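You operate a simulated robot arm through the tools that you are given. There is no shell and no other tool. Be economical: measure what you need, move in short steps, check, and stop when the job is done.

Carry out the task below with a simulated robot arm. There is one attempt and no reset: what you move stays moved.

Task
Take the purple weight and leave it on top of the scouring pad. Then take the brass post and leave it on top of the black block. Then fetch the black post and set it on the service bench. Then fetch the box with the earliest date from the front of the winder bench and set it on the high shelf of the rack. Then switch the counter lever off. Then set the speed lever to speed 3. Then fetch the small gold roll and set it on the grey mat. Then take the scrap tin and leave it on the middle of the stacking table's clamp end. Then take the red flag and put it on top of the pink canister on the clear end of the checking bench. Then switch the brake lever off. Then press the fray key two times. Then put the labelled blue roll on the shelf of the air stand. Then shut the narrow drawer. Then shut the wide drawer. Then put the blue bag on the grey card disc on the top of the packing bench. Then shut the holder flap. Do these in the order given. Set down upright: brass post, black post, box. The counter lever goes to its stop. The speed lever goes to its stop.
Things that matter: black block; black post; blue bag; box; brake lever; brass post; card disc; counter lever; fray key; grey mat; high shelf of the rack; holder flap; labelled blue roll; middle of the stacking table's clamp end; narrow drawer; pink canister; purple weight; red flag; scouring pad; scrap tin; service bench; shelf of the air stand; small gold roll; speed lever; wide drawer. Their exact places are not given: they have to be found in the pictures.

The check looks at the end state, three seconds after you hand in, the way a careful person would. Anything else that was tipped, shoved, dropped, spilled or broken makes it a failure.

Robot
A 6-joint arm with a fingered hand on a trunk, on a base that drives. Base frame: it is fixed to the floor where the robot stands at the start and does not move with it; the origin is under the middle of the robot, x ahead of it, y to its left, z up; the surface under the hand at the start is at about z = 760. Units: mm, rad, N and s.
With the tool pointing down near the work surface it reaches from about 440 to 820 mm from the robot's upright axis, wherever it stands. Its first joint turns from -2.897 to 2.897 rad. Places, roughly: black block (9x6x3 cm) [-1700, 2800, 800]; black post [1000, 0, 750]; blue bag [-2000, -1750, 750]; box [1000, 1750, 750]; brake lever [4100, 800, 900]; brass post [1000, -250, 750]; card disc (14x14x1 cm) [-2300, -1900, 900]; counter lever [1000, 2100, 1100]; fray key [3900, 400, 800]; grey mat (17x17 cm) [4080, -760, 820]; high shelf of the rack (21x66 cm) [-2600, 1300, 1520]; holder flap [3700, 2200, 900]; labelled blue roll [-2500, -1750, 1000]; middle of the stacking table's clamp end [3100, 2400, 800]; narrow drawer [-2500, -1700, 700]; pink canister (5x5x9 cm) [4100, 1200, 900]; purple weight [500, 0, 750]; red flag (3x2x6 cm) [4100, 1300, 900]; scouring pad (9x6x4 cm) [-2100, 3000, 800]; scrap tin (9x9x6 cm) [3500, 1900, 800]; service bench [-2200, 2900, 800]; shelf of the air stand (57x18 cm) [-1320, 2800, 960]; small gold roll (6x6x2 cm) [3200, 2200, 800]; speed lever [1100, 2100, 700]; wide drawer [-2200, -1700, 700]. Payload 4 kg.
Tool frame: the origin (TCP) lies between the finger pads and is the grasp point; the fingertips stand 20 mm ahead of it; z points along the fingers, y is the line along which they close. The gripper opens to 140 mm. The gripper's body begins 54 mm behind the TCP. The gripper is a hand of 3 fingers: y runs from the thumb to the fingers, the wrist lies at [0, 0, -215] in the tool frame.
Orientation is told as [roll, pitch, yaw] about the base's x, y, z axes, in that order, counted from this pose: with the fingers straight down and closing along the base's y, the tool's x points along the base's -x, its y along +y and its z along -z.

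Tools
- The arm moves only by the tool servo_tool. Its argument "increments" is text: rows parted by semicolons, each of 6 numbers parted by spaces: the shift along the tool's x, y, z in units of 500 mm (1.0 is 500 mm), then the turn, a rotation vector about the tool's x, y, z in units of 45 degrees (1.0 is 45 degrees). In form: dx dy dz rx ry rz; .... A call has 1 to 8 rows; each row is the pose to reach, as a shift and turn from the pose commanded when the call began, along the tool's axes at that moment. A call with a number of a shift or a turn outside -1 to 1 is refused whole. Each row takes 0.2 s and may step no farther than 50 mm and 0.15 rad from the row before; otherwise, the whole call is refused. Where a pose cannot be reached the arm comes as near as it can. A force on the tool above 40 N (or 10 N above the force at the start of the call, whichever is more), or a blocked arm, ends the call early, and 0.2 s more pass. In this call time passes only in rows, and 0.2 s behind the last. It gives the time, the measured TCP pose, the force on the tool (base axes), the opening and the grip force at its end, in the units of the frame above (readings bear some noise), with the torque about the TCP (base axes, N m) and any sound that the robot's microphone picked up.
- Cameras (640 x 400 px; columns grow to the right, rows downward): "scene" is now at [61.5, 183.5, 1481.5]; the picture's right is [-0.08, -1.00, 0.00], its down [-0.69, 0.06, -0.72] and it looks along [0.71, -0.06, -0.70] (base axes); focal length 277 px, centre (320, 200). "wrist" rides on the gripper at [74, -43, -79] in the tool frame; the picture's right is [0.50, 0.87, 0.00], its down [-0.59, 0.34, -0.73] and it looks along [-0.64, 0.37, 0.68] (tool axes); focal length 275 px, centre (320, 200).
- snapshot(camera): a new picture of that camera. It takes no simulated time.
- raise_lower(by): slides the trunk up (or, below 0, down) by that many mm; the arm and the scene camera ride with it, the base frame stays. It gives what a move gives, with no picture.
- roll_base(legs): drives the robot by 1 to 6 legs, each [ahead, left, turn to the left] in mm, mm and rad, along the robot's own axes; the way and the turn of a leg run together, so that a leg with both is an arc; at most 1500 mm and 3.142 rad a leg. The arm and the cameras ride along, it lands a little off, and it stops where it bumps. It gives what a move gives.
- curl_fingers(finger1, finger2, thumb_bend): sets how far each is bent, from 0 (flat) to 100 (curled in); at 30 the hand is open as for a grip, at 70 the pads meet at the TCP. One left out holds its place. A second passes; each finger stops where it meets its share of the squeeze, and holds until it gets a number again. It is the only way to open and close the hand. It gives what a move gives, with no picture; readings hold the bend of each and the force on the fingers (four entries, about 0 where the hand has none), thumb and palm.
- aim_head(pan, tilt): turns the head with the scene camera to pan (to the left, within 2.094 rad either way) and tilt (down, from -0.506 to 1.204), counted from straight ahead of the robot. It gives what a move gives.
- measure_at(camera, pixels): for up to 12 pixels [column, row] of the newest picture of that camera ("zoom" is the newest enlarged one), the place [x, y, z] in the base frame of the surface seen there, good to about 2 mm. It takes no simulated time.
- close_up(camera, box): a new picture of the part [left, top, right, bottom] of that camera's present view, enlarged. It takes no simulated time.
- sign_off(): hands the job in; it is judged then, once.

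Go step by step. Measure first, check grasps and placings, and put right what went wrong. The budget is 385 turns and 352 pictures, counting those below and the enlarged ones. Unless the task says otherwise, let go and move clear before handing in, and close with one line.

The tools are called after "Call:" as a command line: name --argument value ..., lists and objects as JSON in quotes. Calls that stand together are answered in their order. servo_tool: Moves the arm, as the interface text tells. Its arguments: {"type":"object","properties":{"increments":{"type":"string"}},"required":["increments"]} The other tools are called the same way: raise_lower (by) slides the trunk up or down; curl_fingers (finger1, finger2, thumb_bend) moves the fingers one by one; roll_base (legs) drives the base; aim_head (pan, tilt) turns the head that bears the scene camera; snapshot (camera) takes a picture; measure_at (camera, pixels) gives the place of the surface under pixels of a picture; close_up (camera, box) takes an enlarged picture of a part of a camera's view; sign_off () hands the job in.

At the start:

```text
t: 0.0
tool_pos: [480.2, -1.5, 1010.9]
tool_rot: [-0.001, 0.0, 0.001]
wrist_force: [0.7, 0.0, 0.7]
wrist_torque: [-0.02, -0.01, 0.02]
width: 139.9
gripper_force: 0.1
shape: jaw
bend: [30.0, 30.0, 30.0]
finger forces: [0.1, 0.0, 0.0, 0.0, 0.0, 0.0]
trunk travel left (down, up): [-75.0, 515.0]
robot x, y, heading: [-0.7, -1.9, 0.002]
head pan, tilt: [-0.084, 0.771]
```

scene: 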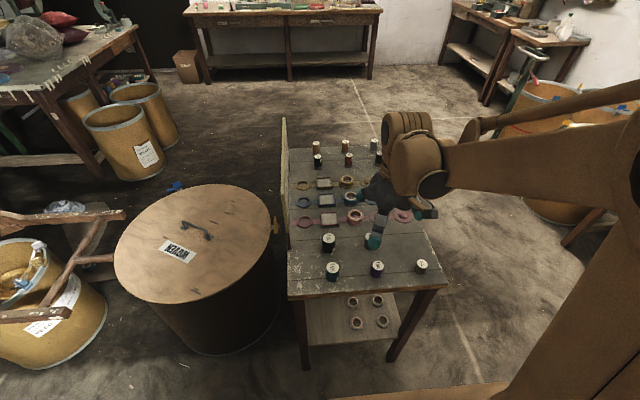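
wrist: 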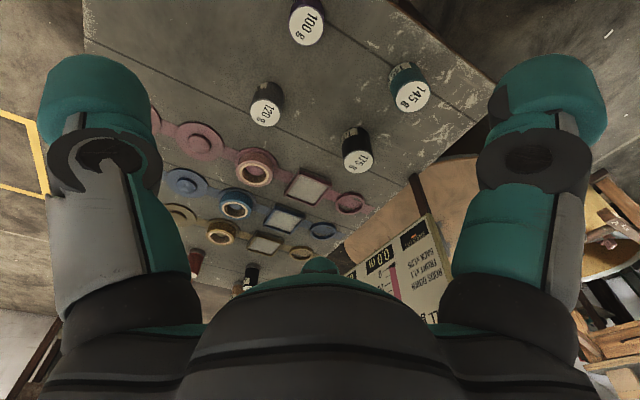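

The scene shows a table ahead with weights and posts around (290-440, 140-280). I'll zoom in to identify the purple weight and the posts.

Call:
close_up --camera "scene" --box '[270, 120, 460, 300]'

Call:
close_up --camera "wrist" --box '[130, 0, 530, 300]'

```text
2.22 times, centred on (365, 210) of scene
```

zoom: 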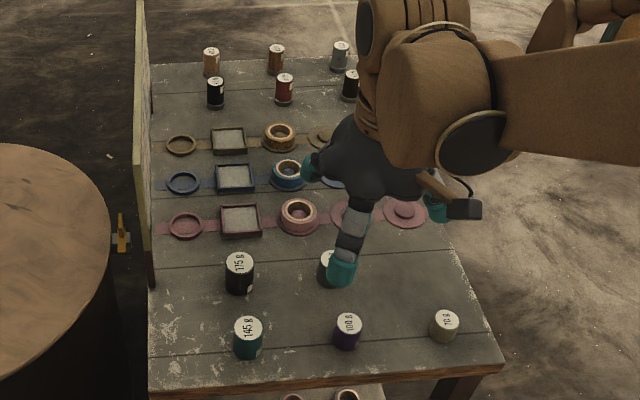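

```text
1.33 times, centred on (330, 150) of wrist
```

zoom: 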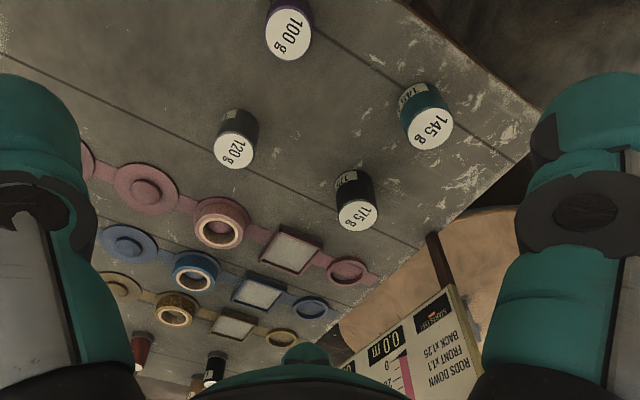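

Purple weight is the "100 g" one at zoom (347,330). I'll zoom again on the scene, move the arm out later, and measure.

Call:
close_up --camera "scene" --box '[280, 130, 390, 200]'

Call:
measure_at --camera "scene" --pixels '[[373, 264], [377, 266], [373, 275], [332, 264], [421, 263], [291, 280], [440, 285], [328, 238], [400, 280], [376, 280]]'

Call:
measure_at --camera "zoom" --pixels '[[208, 73], [386, 70], [212, 140], [218, 180], [215, 210], [385, 145], [410, 150], [580, 130], [560, 60]]'

```text
5.71 times, centred on (335, 165) of scene
```

zoom: 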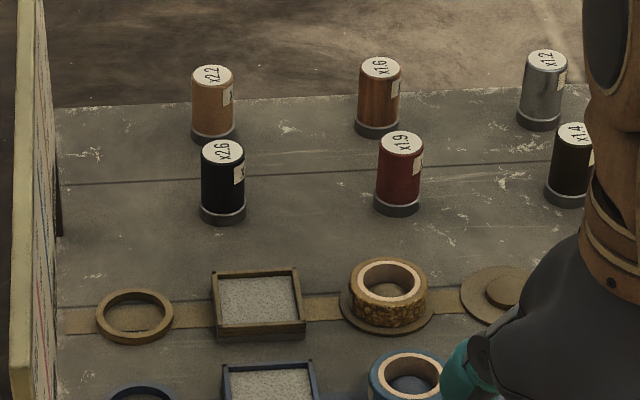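

```text
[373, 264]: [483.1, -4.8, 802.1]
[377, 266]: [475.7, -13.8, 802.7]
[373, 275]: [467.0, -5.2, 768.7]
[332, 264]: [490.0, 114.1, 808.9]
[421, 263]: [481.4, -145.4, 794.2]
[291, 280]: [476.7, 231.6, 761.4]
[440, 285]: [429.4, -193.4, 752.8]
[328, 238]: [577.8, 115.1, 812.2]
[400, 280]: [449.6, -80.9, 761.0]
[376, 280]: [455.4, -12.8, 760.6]
```

```text
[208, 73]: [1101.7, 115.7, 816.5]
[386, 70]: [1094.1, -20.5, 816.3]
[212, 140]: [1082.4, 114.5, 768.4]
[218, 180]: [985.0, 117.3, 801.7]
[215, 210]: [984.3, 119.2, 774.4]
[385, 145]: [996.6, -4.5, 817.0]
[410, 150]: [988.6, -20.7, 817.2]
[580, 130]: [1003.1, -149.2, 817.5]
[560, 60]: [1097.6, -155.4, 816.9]
```

Purple weight's top centre is scene (377,266) → about (476,-14,802), on a table at 760. I'll descend over it with the hand open.

Call:
servo_tool --increments "0.008 -0.026 0.09 0 0 0; 0.008 -0.026 0.18 0 0 0; 0.008 -0.026 0.27 0 0 0; 0.008 -0.026 0.34 0 0 0"

Call:
snapshot --camera "wrist"

Call:
snapshot --camera "scene"

```text
t: 1.0
tool_pos: [478.8, -15.8, 841.4]
tool_rot: [0.001, 0.0, 0.001]
wrist_force: [-0.4, 0.5, 0.0]
wrist_torque: [-0.01, -0.01, -0.01]
width: 139.8
gripper_force: 0.2
shape: jaw
bend: [30.0, 30.0, 30.0]
finger forces: [0.0, 0.1, 0.1, 0.0, 0.1, 0.0]
trunk travel left (down, up): [-75.0, 515.0]
robot x, y, heading: [5.3, -2.0, 0.001]
head pan, tilt: [-0.084, 0.771]
```

```text
346 pictures are left
```

wrist: 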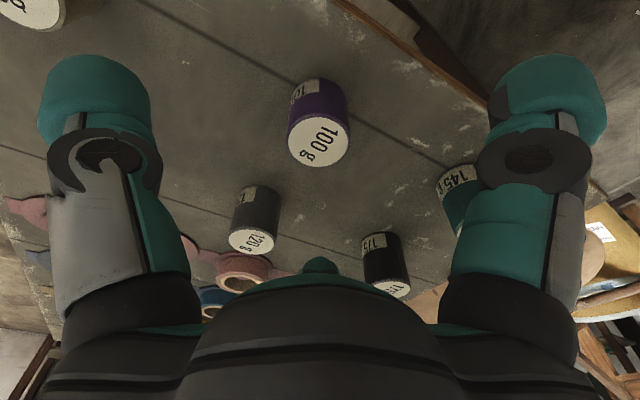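

```text
345 pictures are left
```

scene: 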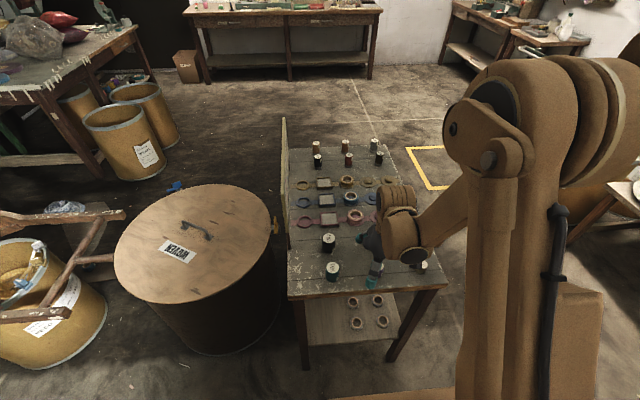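

The weight sits centred in the wrist view (320,140), right on the tool axis. Down 55 mm, then close.

Call:
servo_tool --increments "0.004 0 0.06 0 0 0; 0.004 0 0.108 0 0 0"

Call:
curl_fingers --finger1 70 --finger2 70 --thumb_bend 70

Call:
snapshot --camera "wrist"

```text
t: 1.6
tool_pos: [474.7, -15.3, 789.9]
tool_rot: [-0.001, -0.001, 0.001]
wrist_force: [0.1, 0.2, 1.1]
wrist_torque: [-0.02, 0.04, 0.04]
width: 139.9
gripper_force: 0.2
shape: jaw
bend: [30.0, 30.0, 30.0]
finger forces: [0.1, 0.0, 0.1, 0.0, 0.1, 0.0]
trunk travel left (down, up): [-75.0, 515.0]
robot x, y, heading: [4.4, -1.8, -0.004]
head pan, tilt: [-0.084, 0.771]
```

```text
t: 2.6
tool_pos: [473.3, -15.8, 788.7]
tool_rot: [0.0, 0.001, 0.0]
wrist_force: [0.8, -0.3, 0.3]
wrist_torque: [-0.01, 0.01, -0.02]
width: 24.3
gripper_force: 18.2
shape: fingers
bend: [64.0, 60.0, 63.0]
finger forces: [8.2, 11.5, 0.0, 0.1, 16.4, 0.0]
trunk travel left (down, up): [-75.0, 515.0]
robot x, y, heading: [-0.7, -1.6, -0.003]
head pan, tilt: [-0.084, 0.771]
```

```text
344 pictures are left
```

wrist: 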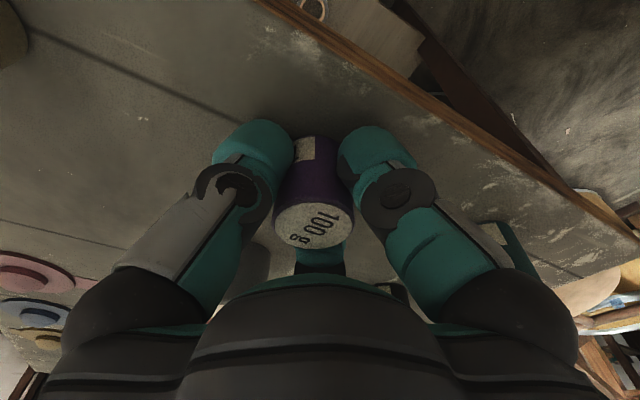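

Gripped (finger forces 8/11/16). Lift, then survey the room to plan the drive.

Call:
servo_tool --increments "0 0 -0.09 0 0 0; 0 0 -0.18 0 0 0; 0 0 -0.27 0 0 0; 0 0 -0.36 0 0 0; 0 0 -0.44 0 0 0"

Call:
aim_head --pan 1.9 --tilt 0.45

Call:
snapshot --camera "scene"

Call:
aim_head --pan 0.9 --tilt 0.45

Call:
snapshot --camera "scene"

Call:
aim_head --pan -0.1 --tilt 0.45

Call:
snapshot --camera "scene"

Call:
aim_head --pan -1.1 --tilt 0.45

Call:
snapshot --camera "scene"

Call:
aim_head --pan -2.05 --tilt 0.45

Call:
snapshot --camera "scene"

```text
t: 3.8
tool_pos: [471.9, -15.8, 1006.7]
tool_rot: [0.001, 0.0, 0.001]
wrist_force: [-0.3, -0.1, -1.0]
wrist_torque: [0.01, 0.01, 0.02]
width: 24.0
gripper_force: 17.7
shape: fingers
bend: [64.0, 60.0, 63.0]
finger forces: [8.2, 11.8, 0.1, 0.0, 16.4, 0.0]
trunk travel left (down, up): [-75.0, 515.0]
robot x, y, heading: [-3.3, -2.2, 0.003]
head pan, tilt: [-0.084, 0.771]
```

```text
t: 5.7
tool_pos: [473.6, -15.3, 1005.9]
tool_rot: [0.001, -0.001, 0.001]
wrist_force: [0.4, -0.2, 0.2]
wrist_torque: [-0.01, 0.0, 0.03]
width: 24.4
gripper_force: 18.9
shape: fingers
bend: [64.0, 60.0, 63.0]
finger forces: [8.1, 11.8, 0.1, 0.0, 16.2, 0.0]
trunk travel left (down, up): [-75.0, 515.0]
robot x, y, heading: [2.0, -0.4, 0.001]
head pan, tilt: [1.901, 0.45]
```

```text
343 pictures are left
```

scene: 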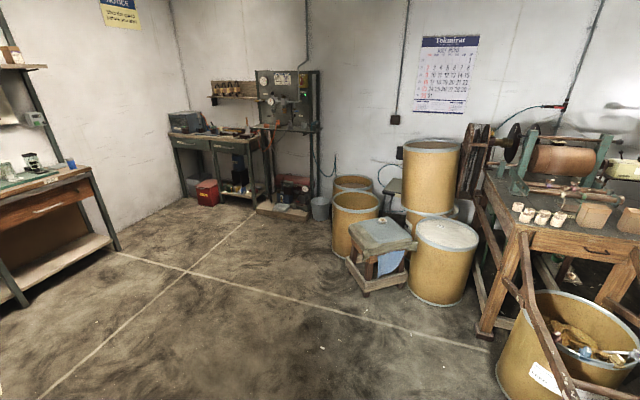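

```text
t: 7.0
tool_pos: [474.0, -14.9, 1005.4]
tool_rot: [0.001, 0.0, 0.001]
wrist_force: [0.6, 0.8, -0.9]
wrist_torque: [0.0, 0.0, 0.02]
width: 24.3
gripper_force: 18.1
shape: fingers
bend: [64.0, 60.0, 63.0]
finger forces: [8.2, 11.9, 0.0, 0.0, 16.3, 0.0]
trunk travel left (down, up): [-75.0, 515.0]
robot x, y, heading: [3.8, 3.0, 0.004]
head pan, tilt: [0.901, 0.45]
```

```text
342 pictures are left
```

scene: 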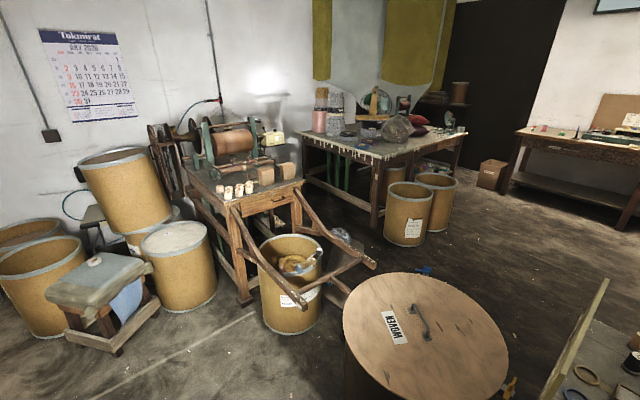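

```text
t: 8.3
tool_pos: [473.5, -14.6, 1007.4]
tool_rot: [0.0, 0.0, 0.0]
wrist_force: [-0.8, 0.1, -1.0]
wrist_torque: [-0.01, 0.0, 0.01]
width: 24.1
gripper_force: 17.8
shape: fingers
bend: [64.0, 60.0, 63.0]
finger forces: [8.2, 11.8, 0.1, 0.0, 16.3, 0.1]
trunk travel left (down, up): [-75.0, 515.0]
robot x, y, heading: [0.3, 1.6, 0.001]
head pan, tilt: [-0.099, 0.45]
```

```text
341 pictures are left
```

scene: 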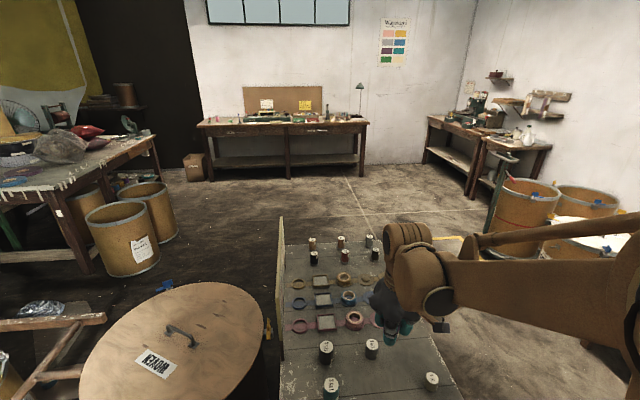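

```text
t: 9.5
tool_pos: [473.3, -15.5, 1005.9]
tool_rot: [0.002, 0.0, -0.002]
wrist_force: [0.0, 0.2, -0.7]
wrist_torque: [0.02, -0.02, -0.01]
width: 24.1
gripper_force: 18.3
shape: fingers
bend: [64.0, 60.0, 63.0]
finger forces: [8.3, 11.8, 0.0, 0.0, 16.1, 0.0]
trunk travel left (down, up): [-75.0, 515.0]
robot x, y, heading: [-0.1, 3.5, -0.001]
head pan, tilt: [-1.1, 0.45]
```

```text
340 pictures are left
```

scene: 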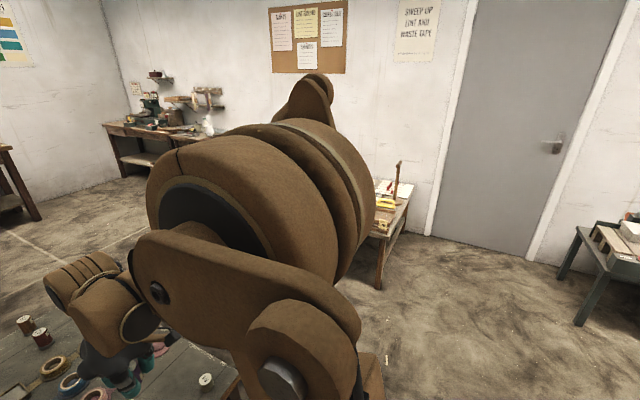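

```text
t: 10.8
tool_pos: [472.7, -15.4, 1005.9]
tool_rot: [0.0, 0.001, -0.001]
wrist_force: [0.9, -0.5, -1.1]
wrist_torque: [-0.02, -0.01, 0.0]
width: 24.1
gripper_force: 18.4
shape: fingers
bend: [64.0, 60.0, 63.0]
finger forces: [8.2, 11.8, 0.0, 0.0, 16.1, 0.0]
trunk travel left (down, up): [-75.0, 515.0]
robot x, y, heading: [2.0, -1.3, -0.001]
head pan, tilt: [-2.051, 0.45]
```

```text
339 pictures are left
```

scene: 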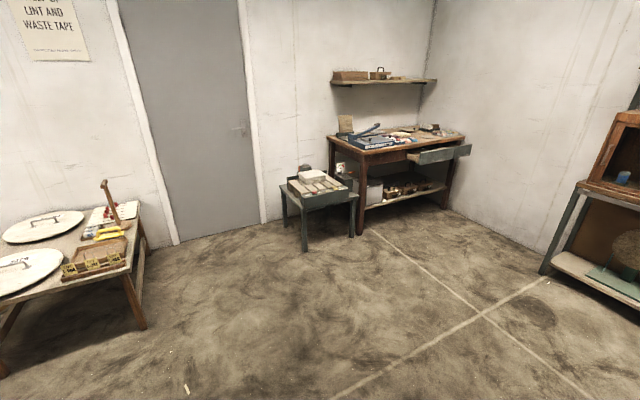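

Service bench and air stand are in the back-left corner (first view, (220,140) and (290,100)). I'll re-aim there and measure floor and bench edges.

Call:
aim_head --pan 2.05 --tilt 0.35

Call:
snapshot --camera "scene"

Call:
close_up --camera "scene" --box '[200, 60, 440, 210]'

```text
t: 14.1
tool_pos: [472.7, -15.3, 1004.6]
tool_rot: [-0.001, 0.001, 0.0]
wrist_force: [-0.1, -0.4, -1.0]
wrist_torque: [0.01, 0.01, 0.02]
width: 23.8
gripper_force: 17.6
shape: fingers
bend: [64.0, 60.0, 63.0]
finger forces: [8.2, 11.8, 0.1, 0.0, 16.2, 0.0]
trunk travel left (down, up): [-75.0, 515.0]
robot x, y, heading: [1.3, -0.7, -0.002]
head pan, tilt: [2.051, 0.351]
```

```text
338 pictures are left
```

scene: 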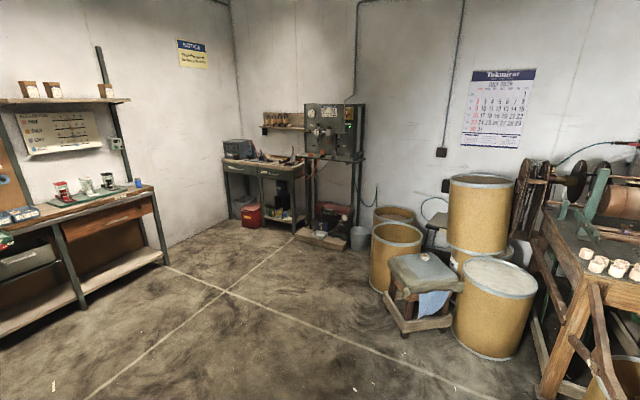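

```text
2.67 times, centred on (320, 135) of scene
```

zoom: 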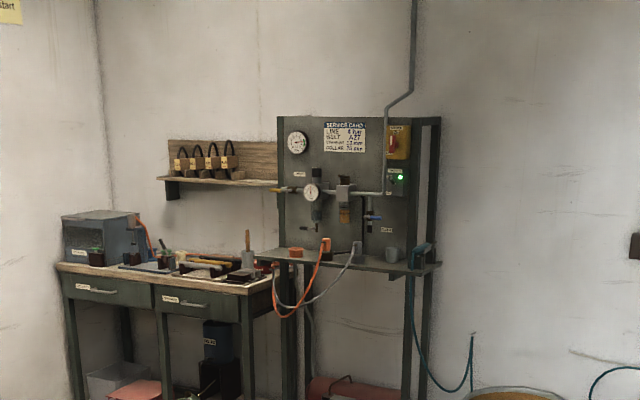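

Call:
measure_at --camera "scene" --pixels '[[222, 161], [300, 165], [254, 220], [310, 152], [365, 158], [300, 240], [350, 244], [262, 160], [370, 250], [384, 310], [125, 187], [165, 262]]'

Call:
measure_at --camera "scene" --pixels '[[450, 330], [545, 400], [390, 230], [405, 335], [40, 222], [75, 305], [320, 245], [243, 220]]'

```text
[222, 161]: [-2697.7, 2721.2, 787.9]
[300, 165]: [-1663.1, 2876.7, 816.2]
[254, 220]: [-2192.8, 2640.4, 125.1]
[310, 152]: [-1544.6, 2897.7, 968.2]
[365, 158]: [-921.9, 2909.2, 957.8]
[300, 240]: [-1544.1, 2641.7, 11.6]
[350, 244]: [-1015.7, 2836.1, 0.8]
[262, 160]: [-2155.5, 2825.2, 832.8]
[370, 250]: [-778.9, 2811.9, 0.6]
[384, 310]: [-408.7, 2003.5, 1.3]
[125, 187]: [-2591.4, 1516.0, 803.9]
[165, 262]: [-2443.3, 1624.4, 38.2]
```

```text
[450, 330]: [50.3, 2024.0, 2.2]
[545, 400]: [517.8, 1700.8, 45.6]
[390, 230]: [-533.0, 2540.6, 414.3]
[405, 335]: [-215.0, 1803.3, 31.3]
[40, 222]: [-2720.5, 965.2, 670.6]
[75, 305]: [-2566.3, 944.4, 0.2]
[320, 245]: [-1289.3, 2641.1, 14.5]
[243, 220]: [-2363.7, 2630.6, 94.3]
```

Path to the service bench is clear on the left/back side. Back up, turn left, then drive toward about (-2000, 2150).

Call:
roll_base --legs '[[-600, 0, 0], [0, 0, 1.571], [1075, 700, 0], [1075, 700, 0]]'

Call:
aim_head --pan 0 --tilt 0.75

Call:
snapshot --camera "scene"

```text
t: 33.5
tool_pos: [-1916.5, 2682.8, 1005.5]
tool_rot: [0.0, -0.001, 1.533]
wrist_force: [-0.8, 0.2, -0.6]
wrist_torque: [0.01, -0.01, -0.02]
width: 23.5
gripper_force: 18.3
shape: fingers
bend: [64.0, 60.0, 63.0]
finger forces: [7.8, 11.9, 0.0, 0.0, 16.3, 0.1]
trunk travel left (down, up): [-75.0, 515.0]
robot x, y, heading: [-1949.7, 2211.0, 1.531]
head pan, tilt: [2.051, 0.351]
```

```text
t: 35.5
tool_pos: [-1916.9, 2684.1, 1006.8]
tool_rot: [0.001, -0.002, 1.533]
wrist_force: [-0.4, -0.7, -0.9]
wrist_torque: [0.01, 0.02, 0.0]
width: 23.4
gripper_force: 17.6
shape: fingers
bend: [64.0, 60.0, 63.0]
finger forces: [7.9, 11.9, 0.1, 0.1, 16.3, 0.1]
trunk travel left (down, up): [-75.0, 515.0]
robot x, y, heading: [-1947.1, 2213.7, 1.534]
head pan, tilt: [0.0, 0.75]
```

```text
336 pictures are left
```

scene: 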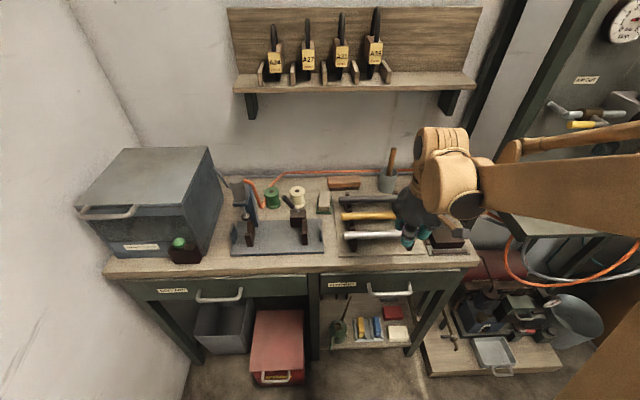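

Bench is in view; zoom to find the pad and block.

Call:
close_up --camera "scene" --box '[220, 150, 480, 280]'

Call:
measure_at --camera "zoom" --pixels '[[305, 80], [259, 128], [258, 115], [60, 100], [565, 210], [575, 235], [460, 250], [340, 120], [120, 120], [190, 110], [300, 235]]'

```text
2.46 times, centred on (350, 215) of scene
```

zoom: 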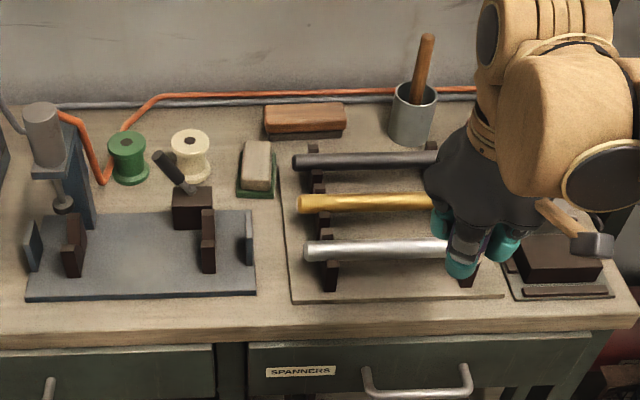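

```text
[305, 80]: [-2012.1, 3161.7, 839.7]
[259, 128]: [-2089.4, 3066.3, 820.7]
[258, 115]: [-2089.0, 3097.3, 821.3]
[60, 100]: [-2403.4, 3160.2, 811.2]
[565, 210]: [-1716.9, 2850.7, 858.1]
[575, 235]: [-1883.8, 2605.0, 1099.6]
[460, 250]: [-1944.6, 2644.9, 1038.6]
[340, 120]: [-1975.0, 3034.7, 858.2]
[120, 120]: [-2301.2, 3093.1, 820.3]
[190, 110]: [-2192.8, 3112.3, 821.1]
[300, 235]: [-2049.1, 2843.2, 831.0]
```

The cream-on-green block at zoom (257,165) looks like the pad. Look closer and measure.

Call:
close_up --camera "scene" --box '[300, 180, 364, 240]'

Call:
measure_at --camera "scene" --pixels '[[320, 196], [329, 196], [324, 203], [319, 209], [330, 209], [324, 212], [343, 181], [330, 222], [450, 236], [450, 248]]'

```text
6.67 times, centred on (332, 210) of scene
```

zoom: 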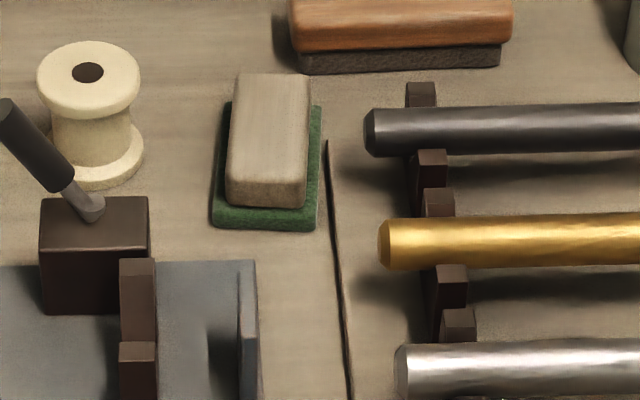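

```text
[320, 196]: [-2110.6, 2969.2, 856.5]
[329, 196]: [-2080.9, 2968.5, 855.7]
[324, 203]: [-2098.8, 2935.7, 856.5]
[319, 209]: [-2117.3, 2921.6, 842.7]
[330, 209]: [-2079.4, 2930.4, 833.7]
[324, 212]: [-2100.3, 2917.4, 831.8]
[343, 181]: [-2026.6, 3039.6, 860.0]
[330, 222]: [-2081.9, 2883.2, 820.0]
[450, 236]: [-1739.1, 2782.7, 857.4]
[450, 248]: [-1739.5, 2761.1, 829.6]
```

The pad is the cream/green block, top at z≈856 centred near (-2097, 2952). Roll left 170 and ahead 40 to line up.

Call:
roll_base --legs '[[40, 170, 0.035]]'

Call:
snapshot --camera "scene"

```text
t: 37.0
tool_pos: [-2105.7, 2726.7, 1006.4]
tool_rot: [0.001, -0.001, 1.568]
wrist_force: [-0.4, -0.1, -2.2]
wrist_torque: [-0.02, -0.01, -0.03]
width: 23.4
gripper_force: 17.9
shape: fingers
bend: [64.0, 60.0, 63.0]
finger forces: [7.8, 12.0, 0.1, 0.0, 16.3, 0.1]
trunk travel left (down, up): [-75.0, 515.0]
robot x, y, heading: [-2122.2, 2256.7, 1.568]
head pan, tilt: [0.0, 0.75]
```

```text
333 pictures are left
```

scene: 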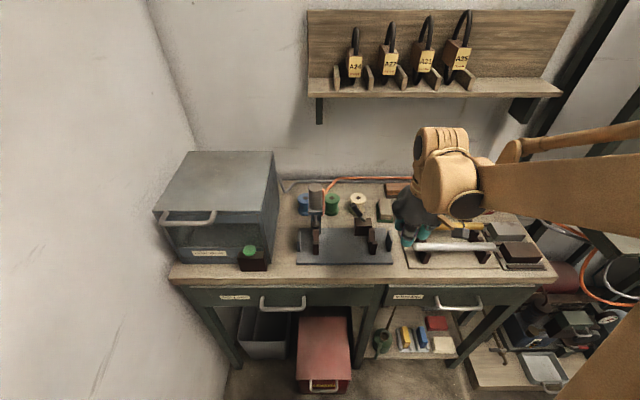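

Call:
measure_at --camera "scene" --pixels '[[430, 95], [420, 85], [384, 205], [384, 212], [388, 188]]'

Call:
servo_tool --increments "-0.09 -0.003 0 0 0 0; -0.18 -0.008 0 0 0 0; -0.27 -0.012 0.04 0 0 0; -0.36 -0.017 0.08 0 0 0; -0.446 -0.017 0.12 0 0 0"

Call:
snapshot --camera "wrist"

Call:
snapshot --camera "scene"

```text
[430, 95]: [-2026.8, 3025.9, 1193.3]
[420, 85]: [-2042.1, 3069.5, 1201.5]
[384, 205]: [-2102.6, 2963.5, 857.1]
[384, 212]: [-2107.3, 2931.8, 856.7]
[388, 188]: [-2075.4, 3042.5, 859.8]
```

```text
t: 38.1
tool_pos: [-2095.8, 2949.9, 943.6]
tool_rot: [0.0, -0.001, 1.568]
wrist_force: [-0.7, -0.2, -1.9]
wrist_torque: [-0.01, -0.04, 0.03]
width: 23.2
gripper_force: 17.8
shape: fingers
bend: [64.0, 60.0, 63.0]
finger forces: [7.8, 11.8, 0.1, 0.0, 16.2, 0.0]
trunk travel left (down, up): [-75.0, 515.0]
robot x, y, heading: [-2122.8, 2250.8, 1.567]
head pan, tilt: [0.0, 0.75]
```

```text
332 pictures are left
```

wrist: 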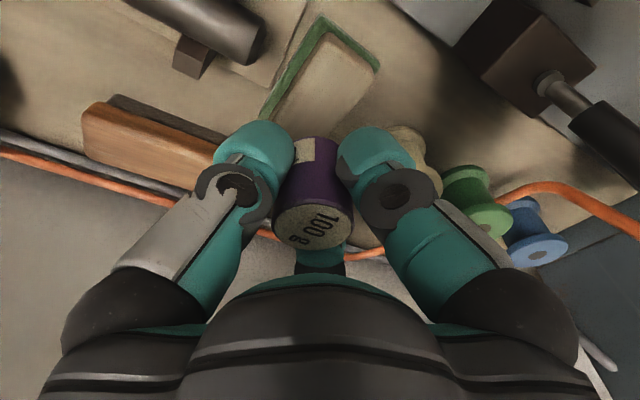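

```text
331 pictures are left
```

scene: 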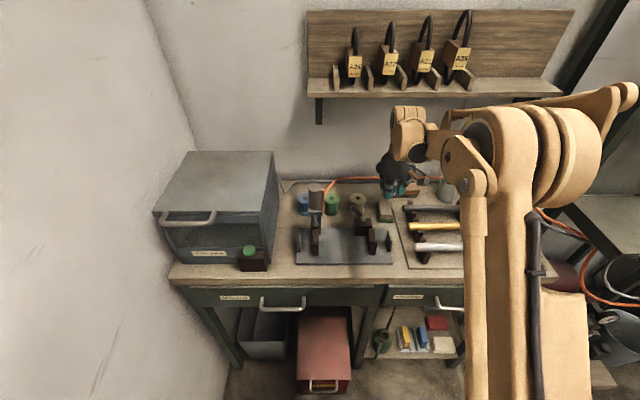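

Call:
measure_at --camera "wrist" --pixels '[[328, 35], [375, 72], [340, 80], [330, 110], [280, 110], [358, 105]]'

Call:
close_up --camera "scene" --box '[360, 160, 440, 230]'

Call:
measure_at --camera "zoom" --pixels '[[160, 205], [240, 205], [150, 260], [240, 280], [200, 180]]'

```text
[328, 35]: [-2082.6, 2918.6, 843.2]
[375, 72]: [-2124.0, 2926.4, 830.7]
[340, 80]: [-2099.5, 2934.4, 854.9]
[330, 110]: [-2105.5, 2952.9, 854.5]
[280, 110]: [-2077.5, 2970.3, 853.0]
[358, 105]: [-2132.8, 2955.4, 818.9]
```

```text
5.71 times, centred on (400, 195) of scene
```

zoom: 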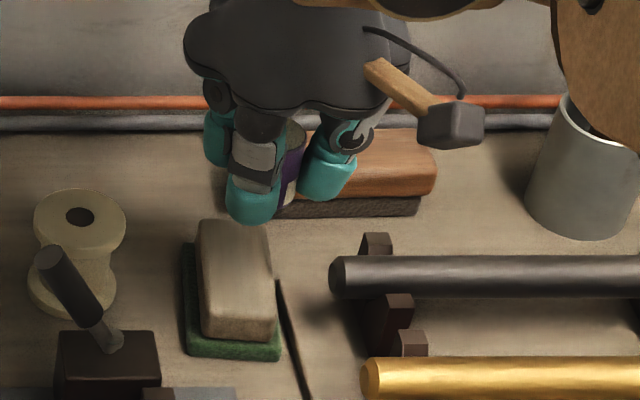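

```text
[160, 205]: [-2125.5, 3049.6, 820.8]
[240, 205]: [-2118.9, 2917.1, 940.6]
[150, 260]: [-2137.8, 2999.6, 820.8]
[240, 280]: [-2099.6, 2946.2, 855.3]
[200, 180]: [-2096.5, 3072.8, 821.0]
```

Weight is centred over the pad. Lower to TCP z≈886 (weight bottom ≈857).

Call:
servo_tool --increments "-0.006 0.003 0.06 0 0 0; -0.006 0.003 0.105 0 0 0; -0.006 0.003 0.114 0 0 0"

Call:
snapshot --camera "wrist"

Call:
close_up --camera "scene" --box '[360, 160, 440, 230]'

```text
t: 39.0
tool_pos: [-2098.2, 2955.2, 889.4]
tool_rot: [0.0, 0.0, 1.568]
wrist_force: [0.4, 0.1, -1.6]
wrist_torque: [-0.02, 0.02, -0.02]
width: 23.7
gripper_force: 18.5
shape: fingers
bend: [64.0, 60.0, 63.0]
finger forces: [7.9, 11.8, 0.0, 0.0, 16.3, 0.0]
trunk travel left (down, up): [-75.0, 515.0]
robot x, y, heading: [-2122.5, 2256.3, 1.566]
head pan, tilt: [0.0, 0.75]
```

```text
329 pictures are left
```

wrist: 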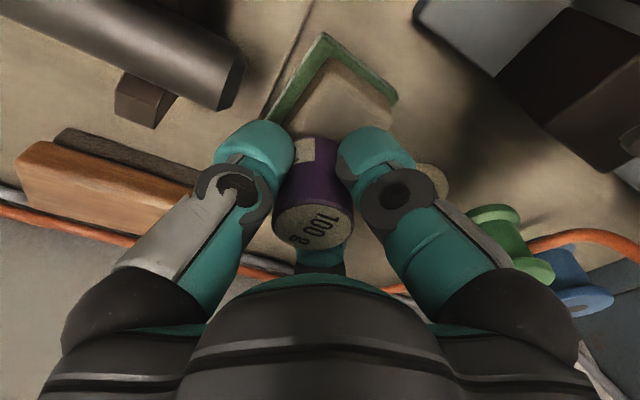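

```text
5.71 times, centred on (400, 195) of scene
```

zoom: 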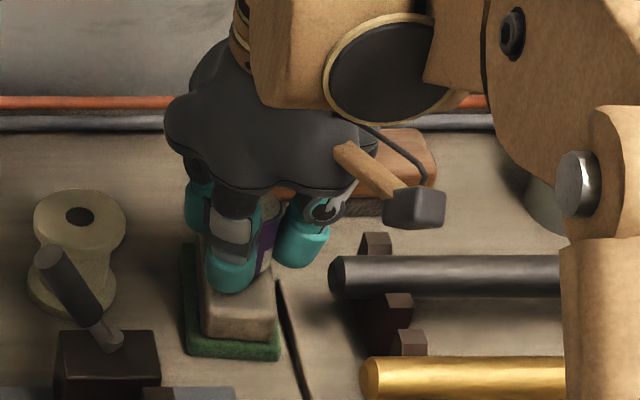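

About 3–4 mm above still; lower slightly and shift 3 mm back.

Call:
servo_tool --increments "0.006 0 0.004 0 0 0; 0.006 0 0.008 0 0 0; 0.006 0 0.011 0 0 0"

```text
t: 39.8
tool_pos: [-2099.3, 2952.1, 884.8]
tool_rot: [-0.001, -0.001, 1.567]
wrist_force: [-0.7, 0.7, 5.5]
wrist_torque: [0.06, 0.03, -0.01]
width: 23.5
gripper_force: 19.1
shape: fingers
bend: [65.0, 60.0, 63.0]
finger forces: [8.5, 12.7, 0.0, 0.1, 16.7, 0.0]
trunk travel left (down, up): [-75.0, 515.0]
robot x, y, heading: [-2123.5, 2256.7, 1.57]
head pan, tilt: [0.0, 0.75]
```

Contact felt (5.5 N). Release partially, then lift.

Call:
curl_fingers --finger1 50 --finger2 50 --thumb_bend 50

Call:
servo_tool --increments "0 0 -0.09 0 0 0; 0 0 -0.18 0 0 0; 0.09 0 -0.25 0 0 0; 0.18 0 -0.25 0 0 0; 0.27 0 -0.25 0 0 0; 0.36 0 -0.25 0 0 0; 0.44 0 -0.25 0 0 0"

Call:
snapshot --camera "scene"

Call:
close_up --camera "scene" --box '[340, 160, 580, 290]'

```text
t: 40.8
tool_pos: [-2098.8, 2951.8, 883.9]
tool_rot: [-0.001, -0.001, 1.568]
wrist_force: [-1.4, 0.4, 0.1]
wrist_torque: [-0.01, 0.02, -0.01]
width: 62.7
gripper_force: 0.1
shape: fingers
bend: [50.0, 50.0, 50.0]
finger forces: [0.0, 0.0, 0.0, 0.0, 0.9, 0.0]
trunk travel left (down, up): [-75.0, 515.0]
robot x, y, heading: [-2124.7, 2255.3, 1.565]
head pan, tilt: [0.0, 0.75]
```

```text
refused: row 3 steps farther than a row can; nothing moved
```

```text
327 pictures are left
```

scene: 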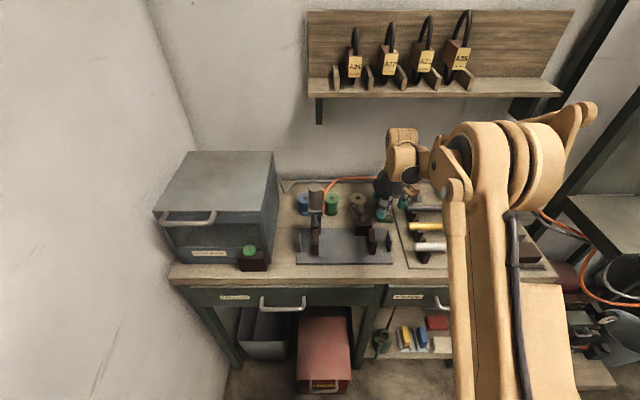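

```text
2.67 times, centred on (460, 225) of scene
```

zoom: 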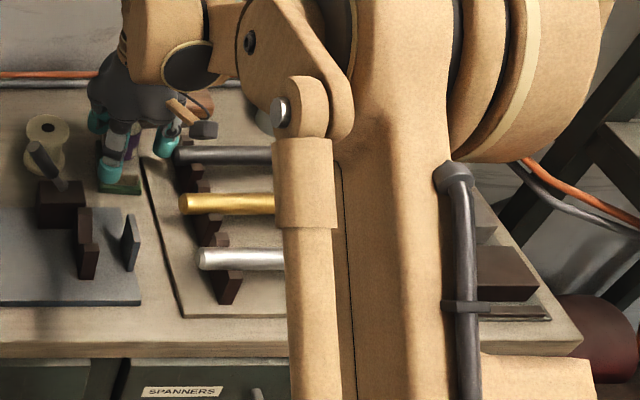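

Fingers are open; lift straight up first.

Call:
servo_tool --increments "0 0 -0.03 0 0 0; 0 0 -0.06 0 0 0; 0 0 -0.15 0 0 0; 0 0 -0.24 0 0 0; 0.09 0 -0.24 0 0 0; 0.18 0 -0.24 0 0 0; 0.27 0 -0.24 0 0 0; 0.36 0 -0.24 0 0 0"

Call:
close_up --camera "scene" --box '[340, 160, 580, 290]'

```text
t: 42.5
tool_pos: [-2095.9, 2775.8, 1004.8]
tool_rot: [-0.002, 0.001, 1.568]
wrist_force: [0.0, -0.5, -0.6]
wrist_torque: [-0.01, 0.03, -0.04]
width: 63.3
gripper_force: 0.1
shape: fingers
bend: [50.0, 50.0, 50.0]
finger forces: [0.0, 0.0, 0.0, 0.0, 0.1, 0.0]
trunk travel left (down, up): [-75.0, 515.0]
robot x, y, heading: [-2124.7, 2252.3, 1.566]
head pan, tilt: [0.0, 0.75]
```

```text
2.67 times, centred on (460, 225) of scene
```

zoom: 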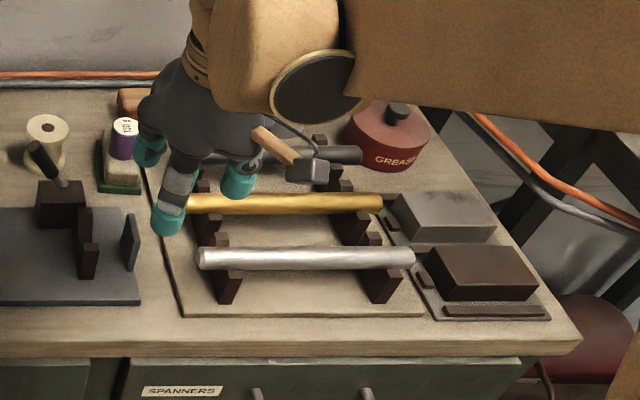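

Weight rests upright on the pad (zoom (125,138)). Measure the dark block and grey block now.

Call:
measure_at --camera "zoom" --pixels '[[430, 255], [515, 252], [535, 280], [440, 293], [480, 270], [445, 215], [520, 322], [120, 325], [420, 330], [60, 330], [125, 125], [300, 335]]'

Call:
close_up --camera "scene" --box '[480, 205, 560, 255]'

```text
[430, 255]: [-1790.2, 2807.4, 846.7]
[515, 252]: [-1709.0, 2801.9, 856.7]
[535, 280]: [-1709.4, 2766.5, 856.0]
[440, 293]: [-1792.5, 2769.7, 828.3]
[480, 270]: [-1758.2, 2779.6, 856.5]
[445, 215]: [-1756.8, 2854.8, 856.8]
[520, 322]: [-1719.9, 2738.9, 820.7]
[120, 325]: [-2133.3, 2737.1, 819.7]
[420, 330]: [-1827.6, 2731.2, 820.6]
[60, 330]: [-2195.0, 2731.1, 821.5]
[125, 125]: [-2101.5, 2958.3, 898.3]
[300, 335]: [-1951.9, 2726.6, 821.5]
```

```text
8.00 times, centred on (520, 230) of scene
```

zoom: 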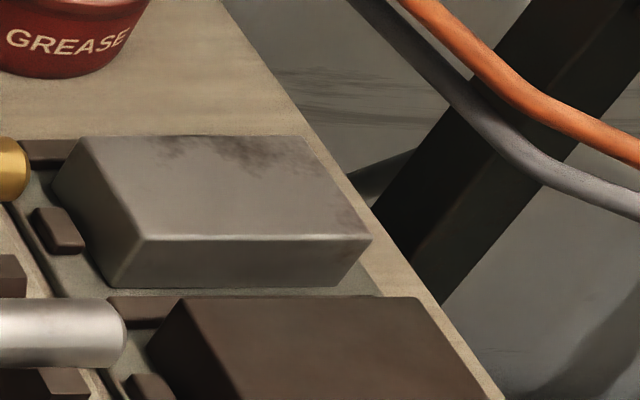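

Black block top is near (-1750, 2786, 856). Now drive back toward the first table and look at the posts and the right side.

Call:
roll_base --legs '[[-1100, -700, 0], [-1100, -700, 0], [0, 0, -1.57], [450, -350, 0]]'

Call:
aim_head --pan -0.3 --tilt 0.6

Call:
snapshot --camera "scene"

Call:
aim_head --pan 0.25 --tilt 0.5

Call:
snapshot --camera "scene"

```text
t: 62.1
tool_pos: [367.0, -247.1, 1006.7]
tool_rot: [-0.001, -0.001, 0.039]
wrist_force: [0.7, 0.1, 0.9]
wrist_torque: [-0.02, 0.02, 0.03]
width: 63.4
gripper_force: 0.0
shape: fingers
bend: [50.0, 50.0, 50.0]
finger forces: [0.0, 0.0, 0.1, 0.0, 0.0, 0.1]
trunk travel left (down, up): [-75.0, 515.0]
robot x, y, heading: [-159.7, -236.8, 0.036]
head pan, tilt: [0.0, 0.75]
```

```text
t: 62.9
tool_pos: [364.3, -246.7, 1004.3]
tool_rot: [-0.003, -0.001, 0.039]
wrist_force: [0.5, -0.4, 0.5]
wrist_torque: [0.01, 0.02, -0.01]
width: 63.5
gripper_force: 0.0
shape: fingers
bend: [50.0, 50.0, 50.0]
finger forces: [0.1, 0.1, 0.0, 0.1, 0.0, 0.0]
trunk travel left (down, up): [-75.0, 515.0]
robot x, y, heading: [-156.6, -241.4, 0.037]
head pan, tilt: [-0.3, 0.6]
```

```text
323 pictures are left
```

scene: 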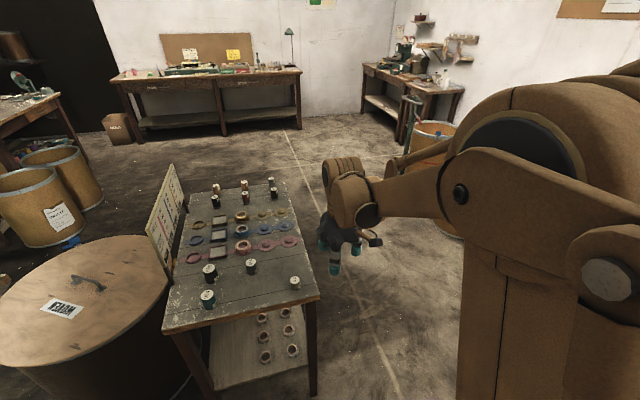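

```text
t: 63.9
tool_pos: [364.8, -245.3, 1004.8]
tool_rot: [0.0, 0.0, 0.041]
wrist_force: [-0.6, 0.3, -0.1]
wrist_torque: [-0.01, -0.02, -0.01]
width: 63.6
gripper_force: 0.0
shape: fingers
bend: [50.0, 50.0, 50.0]
finger forces: [0.0, 0.1, 0.1, 0.0, 0.0, 0.1]
trunk travel left (down, up): [-75.0, 515.0]
robot x, y, heading: [-156.9, -237.8, 0.046]
head pan, tilt: [0.25, 0.499]
```

```text
322 pictures are left
```

scene: 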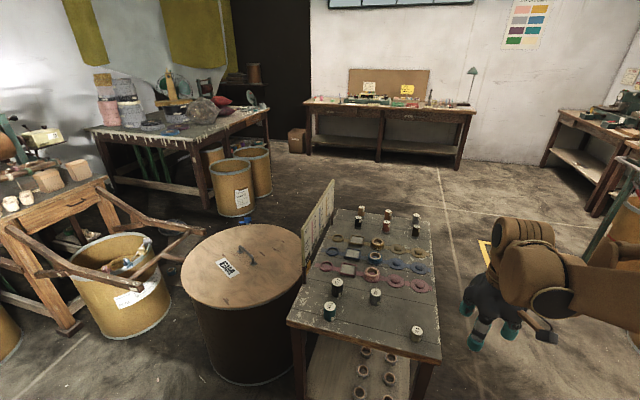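

Call:
close_up --camera "scene" --box '[320, 195, 440, 295]'

Call:
measure_at --camera "scene" --pixels '[[416, 215], [415, 224], [362, 210], [358, 224], [388, 211], [388, 226], [425, 215], [440, 358], [480, 240], [480, 260], [555, 165], [450, 200]]'

```text
4.00 times, centred on (380, 245) of scene
```

zoom: 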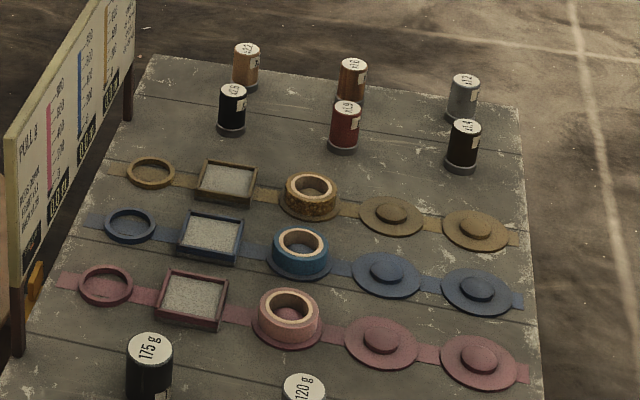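

```text
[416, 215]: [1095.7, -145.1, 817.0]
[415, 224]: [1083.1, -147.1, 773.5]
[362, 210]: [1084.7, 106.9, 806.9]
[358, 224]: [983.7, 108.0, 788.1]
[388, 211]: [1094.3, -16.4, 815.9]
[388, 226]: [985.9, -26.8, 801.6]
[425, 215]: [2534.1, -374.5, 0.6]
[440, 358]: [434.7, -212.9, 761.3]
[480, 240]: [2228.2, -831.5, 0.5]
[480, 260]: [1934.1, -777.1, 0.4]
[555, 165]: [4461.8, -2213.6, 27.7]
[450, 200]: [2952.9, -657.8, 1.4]
```

The posts are best reached from the table's right side. Drive to about (1050,-720) facing +y.

Call:
roll_base --legs '[[700, -480, -0.04], [520, 0, 0], [0, 0, 1.571]]'

Call:
aim_head --pan 0.2 --tilt 0.85

Call:
snapshot --camera "scene"

Call:
snapshot --camera "wrist"

```text
t: 74.9
tool_pos: [1092.5, -183.1, 1004.6]
tool_rot: [0.0, 0.0, 1.582]
wrist_force: [0.2, 0.7, 0.1]
wrist_torque: [0.0, 0.0, 0.0]
width: 63.4
gripper_force: 0.1
shape: fingers
bend: [50.0, 50.0, 50.0]
finger forces: [0.0, 0.1, 0.1, 0.1, 0.1, 0.0]
trunk travel left (down, up): [-75.0, 515.0]
robot x, y, heading: [1074.0, -703.5, 1.581]
head pan, tilt: [0.25, 0.499]
```

```text
t: 75.7
tool_pos: [1092.5, -182.6, 1005.2]
tool_rot: [0.0, 0.002, 1.582]
wrist_force: [0.0, -0.2, 0.7]
wrist_torque: [0.02, 0.0, 0.03]
width: 63.8
gripper_force: 0.1
shape: fingers
bend: [50.0, 50.0, 50.0]
finger forces: [0.0, 0.1, 0.0, 0.0, 0.0, 0.0]
trunk travel left (down, up): [-75.0, 515.0]
robot x, y, heading: [1072.7, -706.8, 1.584]
head pan, tilt: [0.201, 0.85]
```

```text
320 pictures are left
```

scene: 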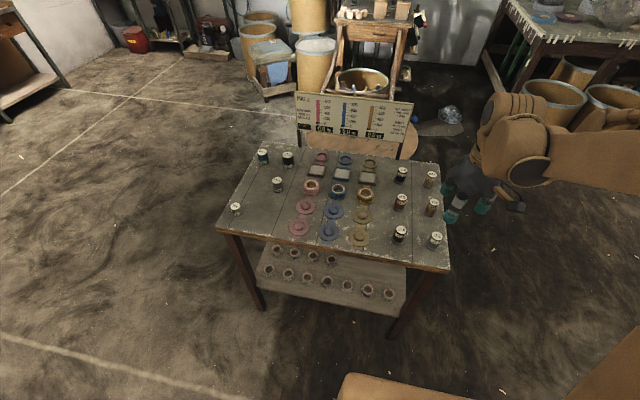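

```text
319 pictures are left
```

wrist: 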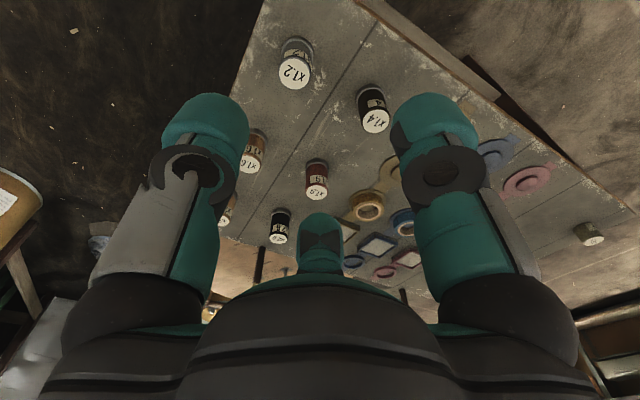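

Call:
close_up --camera "scene" --box '[385, 160, 449, 250]'

Call:
close_up --camera "wrist" --box '[200, 20, 420, 260]'

Call:
close_up --camera "scene" --box '[285, 85, 425, 165]'

```text
4.44 times, centred on (417, 205) of scene
```

zoom: 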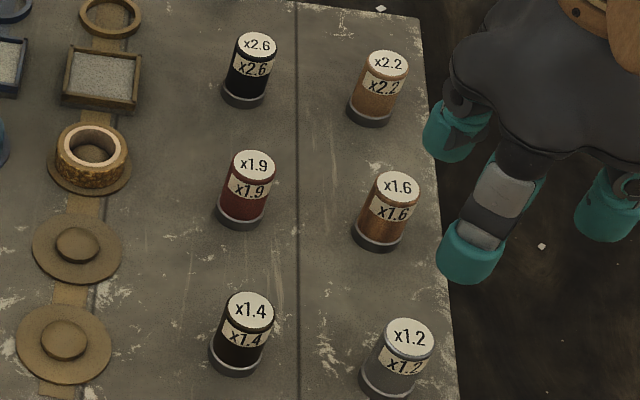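

```text
1.67 times, centred on (310, 140) of wrist
```

zoom: 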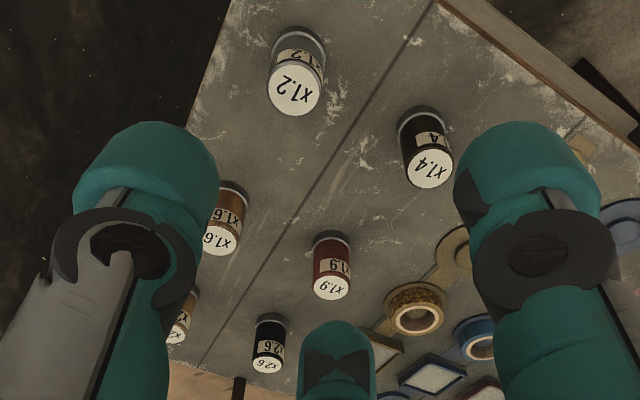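

```text
4.57 times, centred on (355, 125) of scene
```

zoom: 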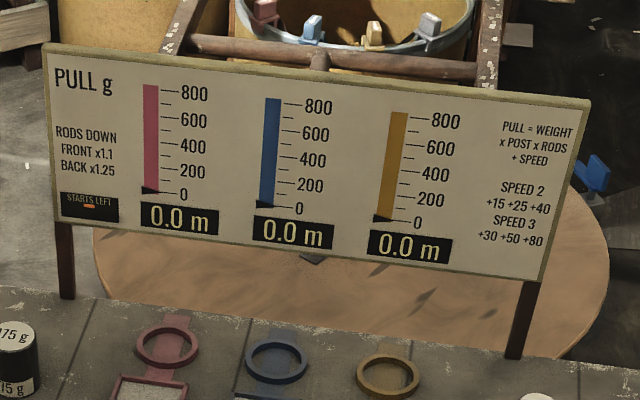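

Need to judge colours carefully; zoom tight on each post.

Call:
close_up --camera "scene" --box '[390, 220, 446, 255]'

Call:
close_up --camera "scene" --box '[390, 162, 446, 197]'

Call:
close_up --camera "scene" --box '[390, 190, 446, 225]'

Call:
close_up --camera "wrist" --box '[200, 120, 320, 260]'

```text
11.43 times, centred on (418, 238) of scene
```

zoom: 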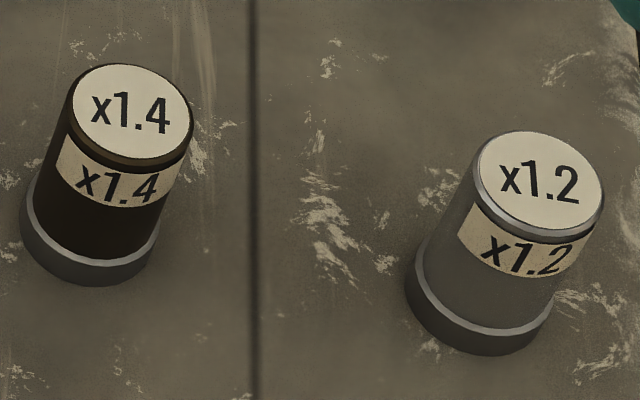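

```text
11.43 times, centred on (418, 180) of scene
```

zoom: 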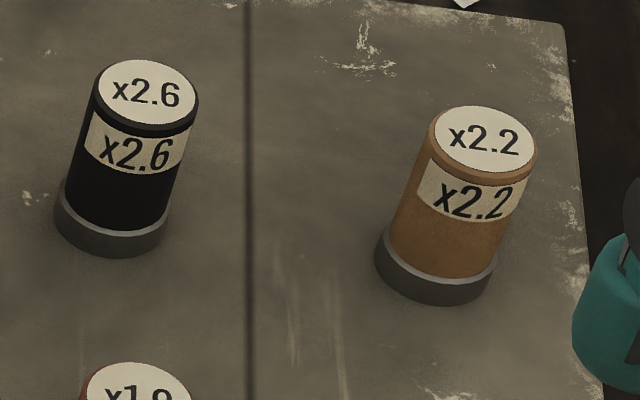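

```text
11.43 times, centred on (418, 208) of scene
```

zoom: 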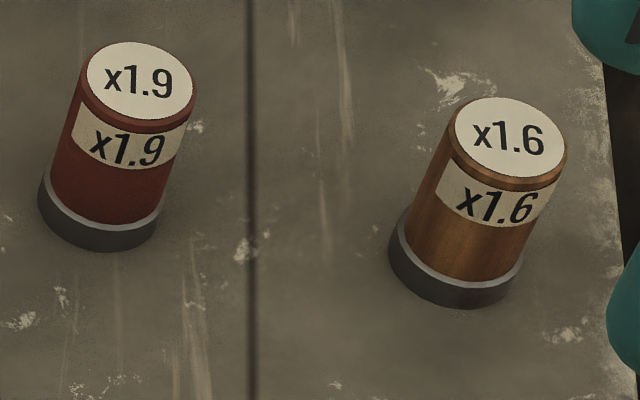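

```text
2.86 times, centred on (260, 190) of wrist
```

zoom: 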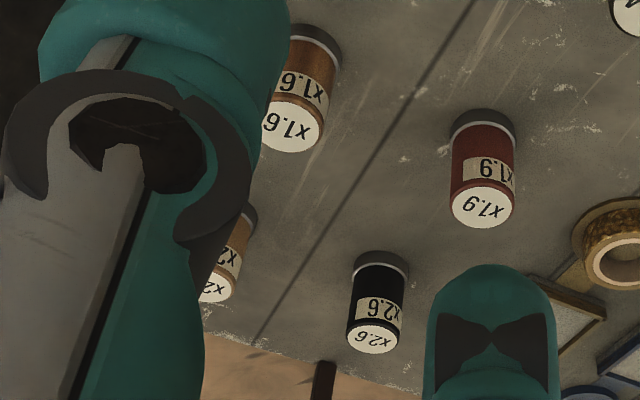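

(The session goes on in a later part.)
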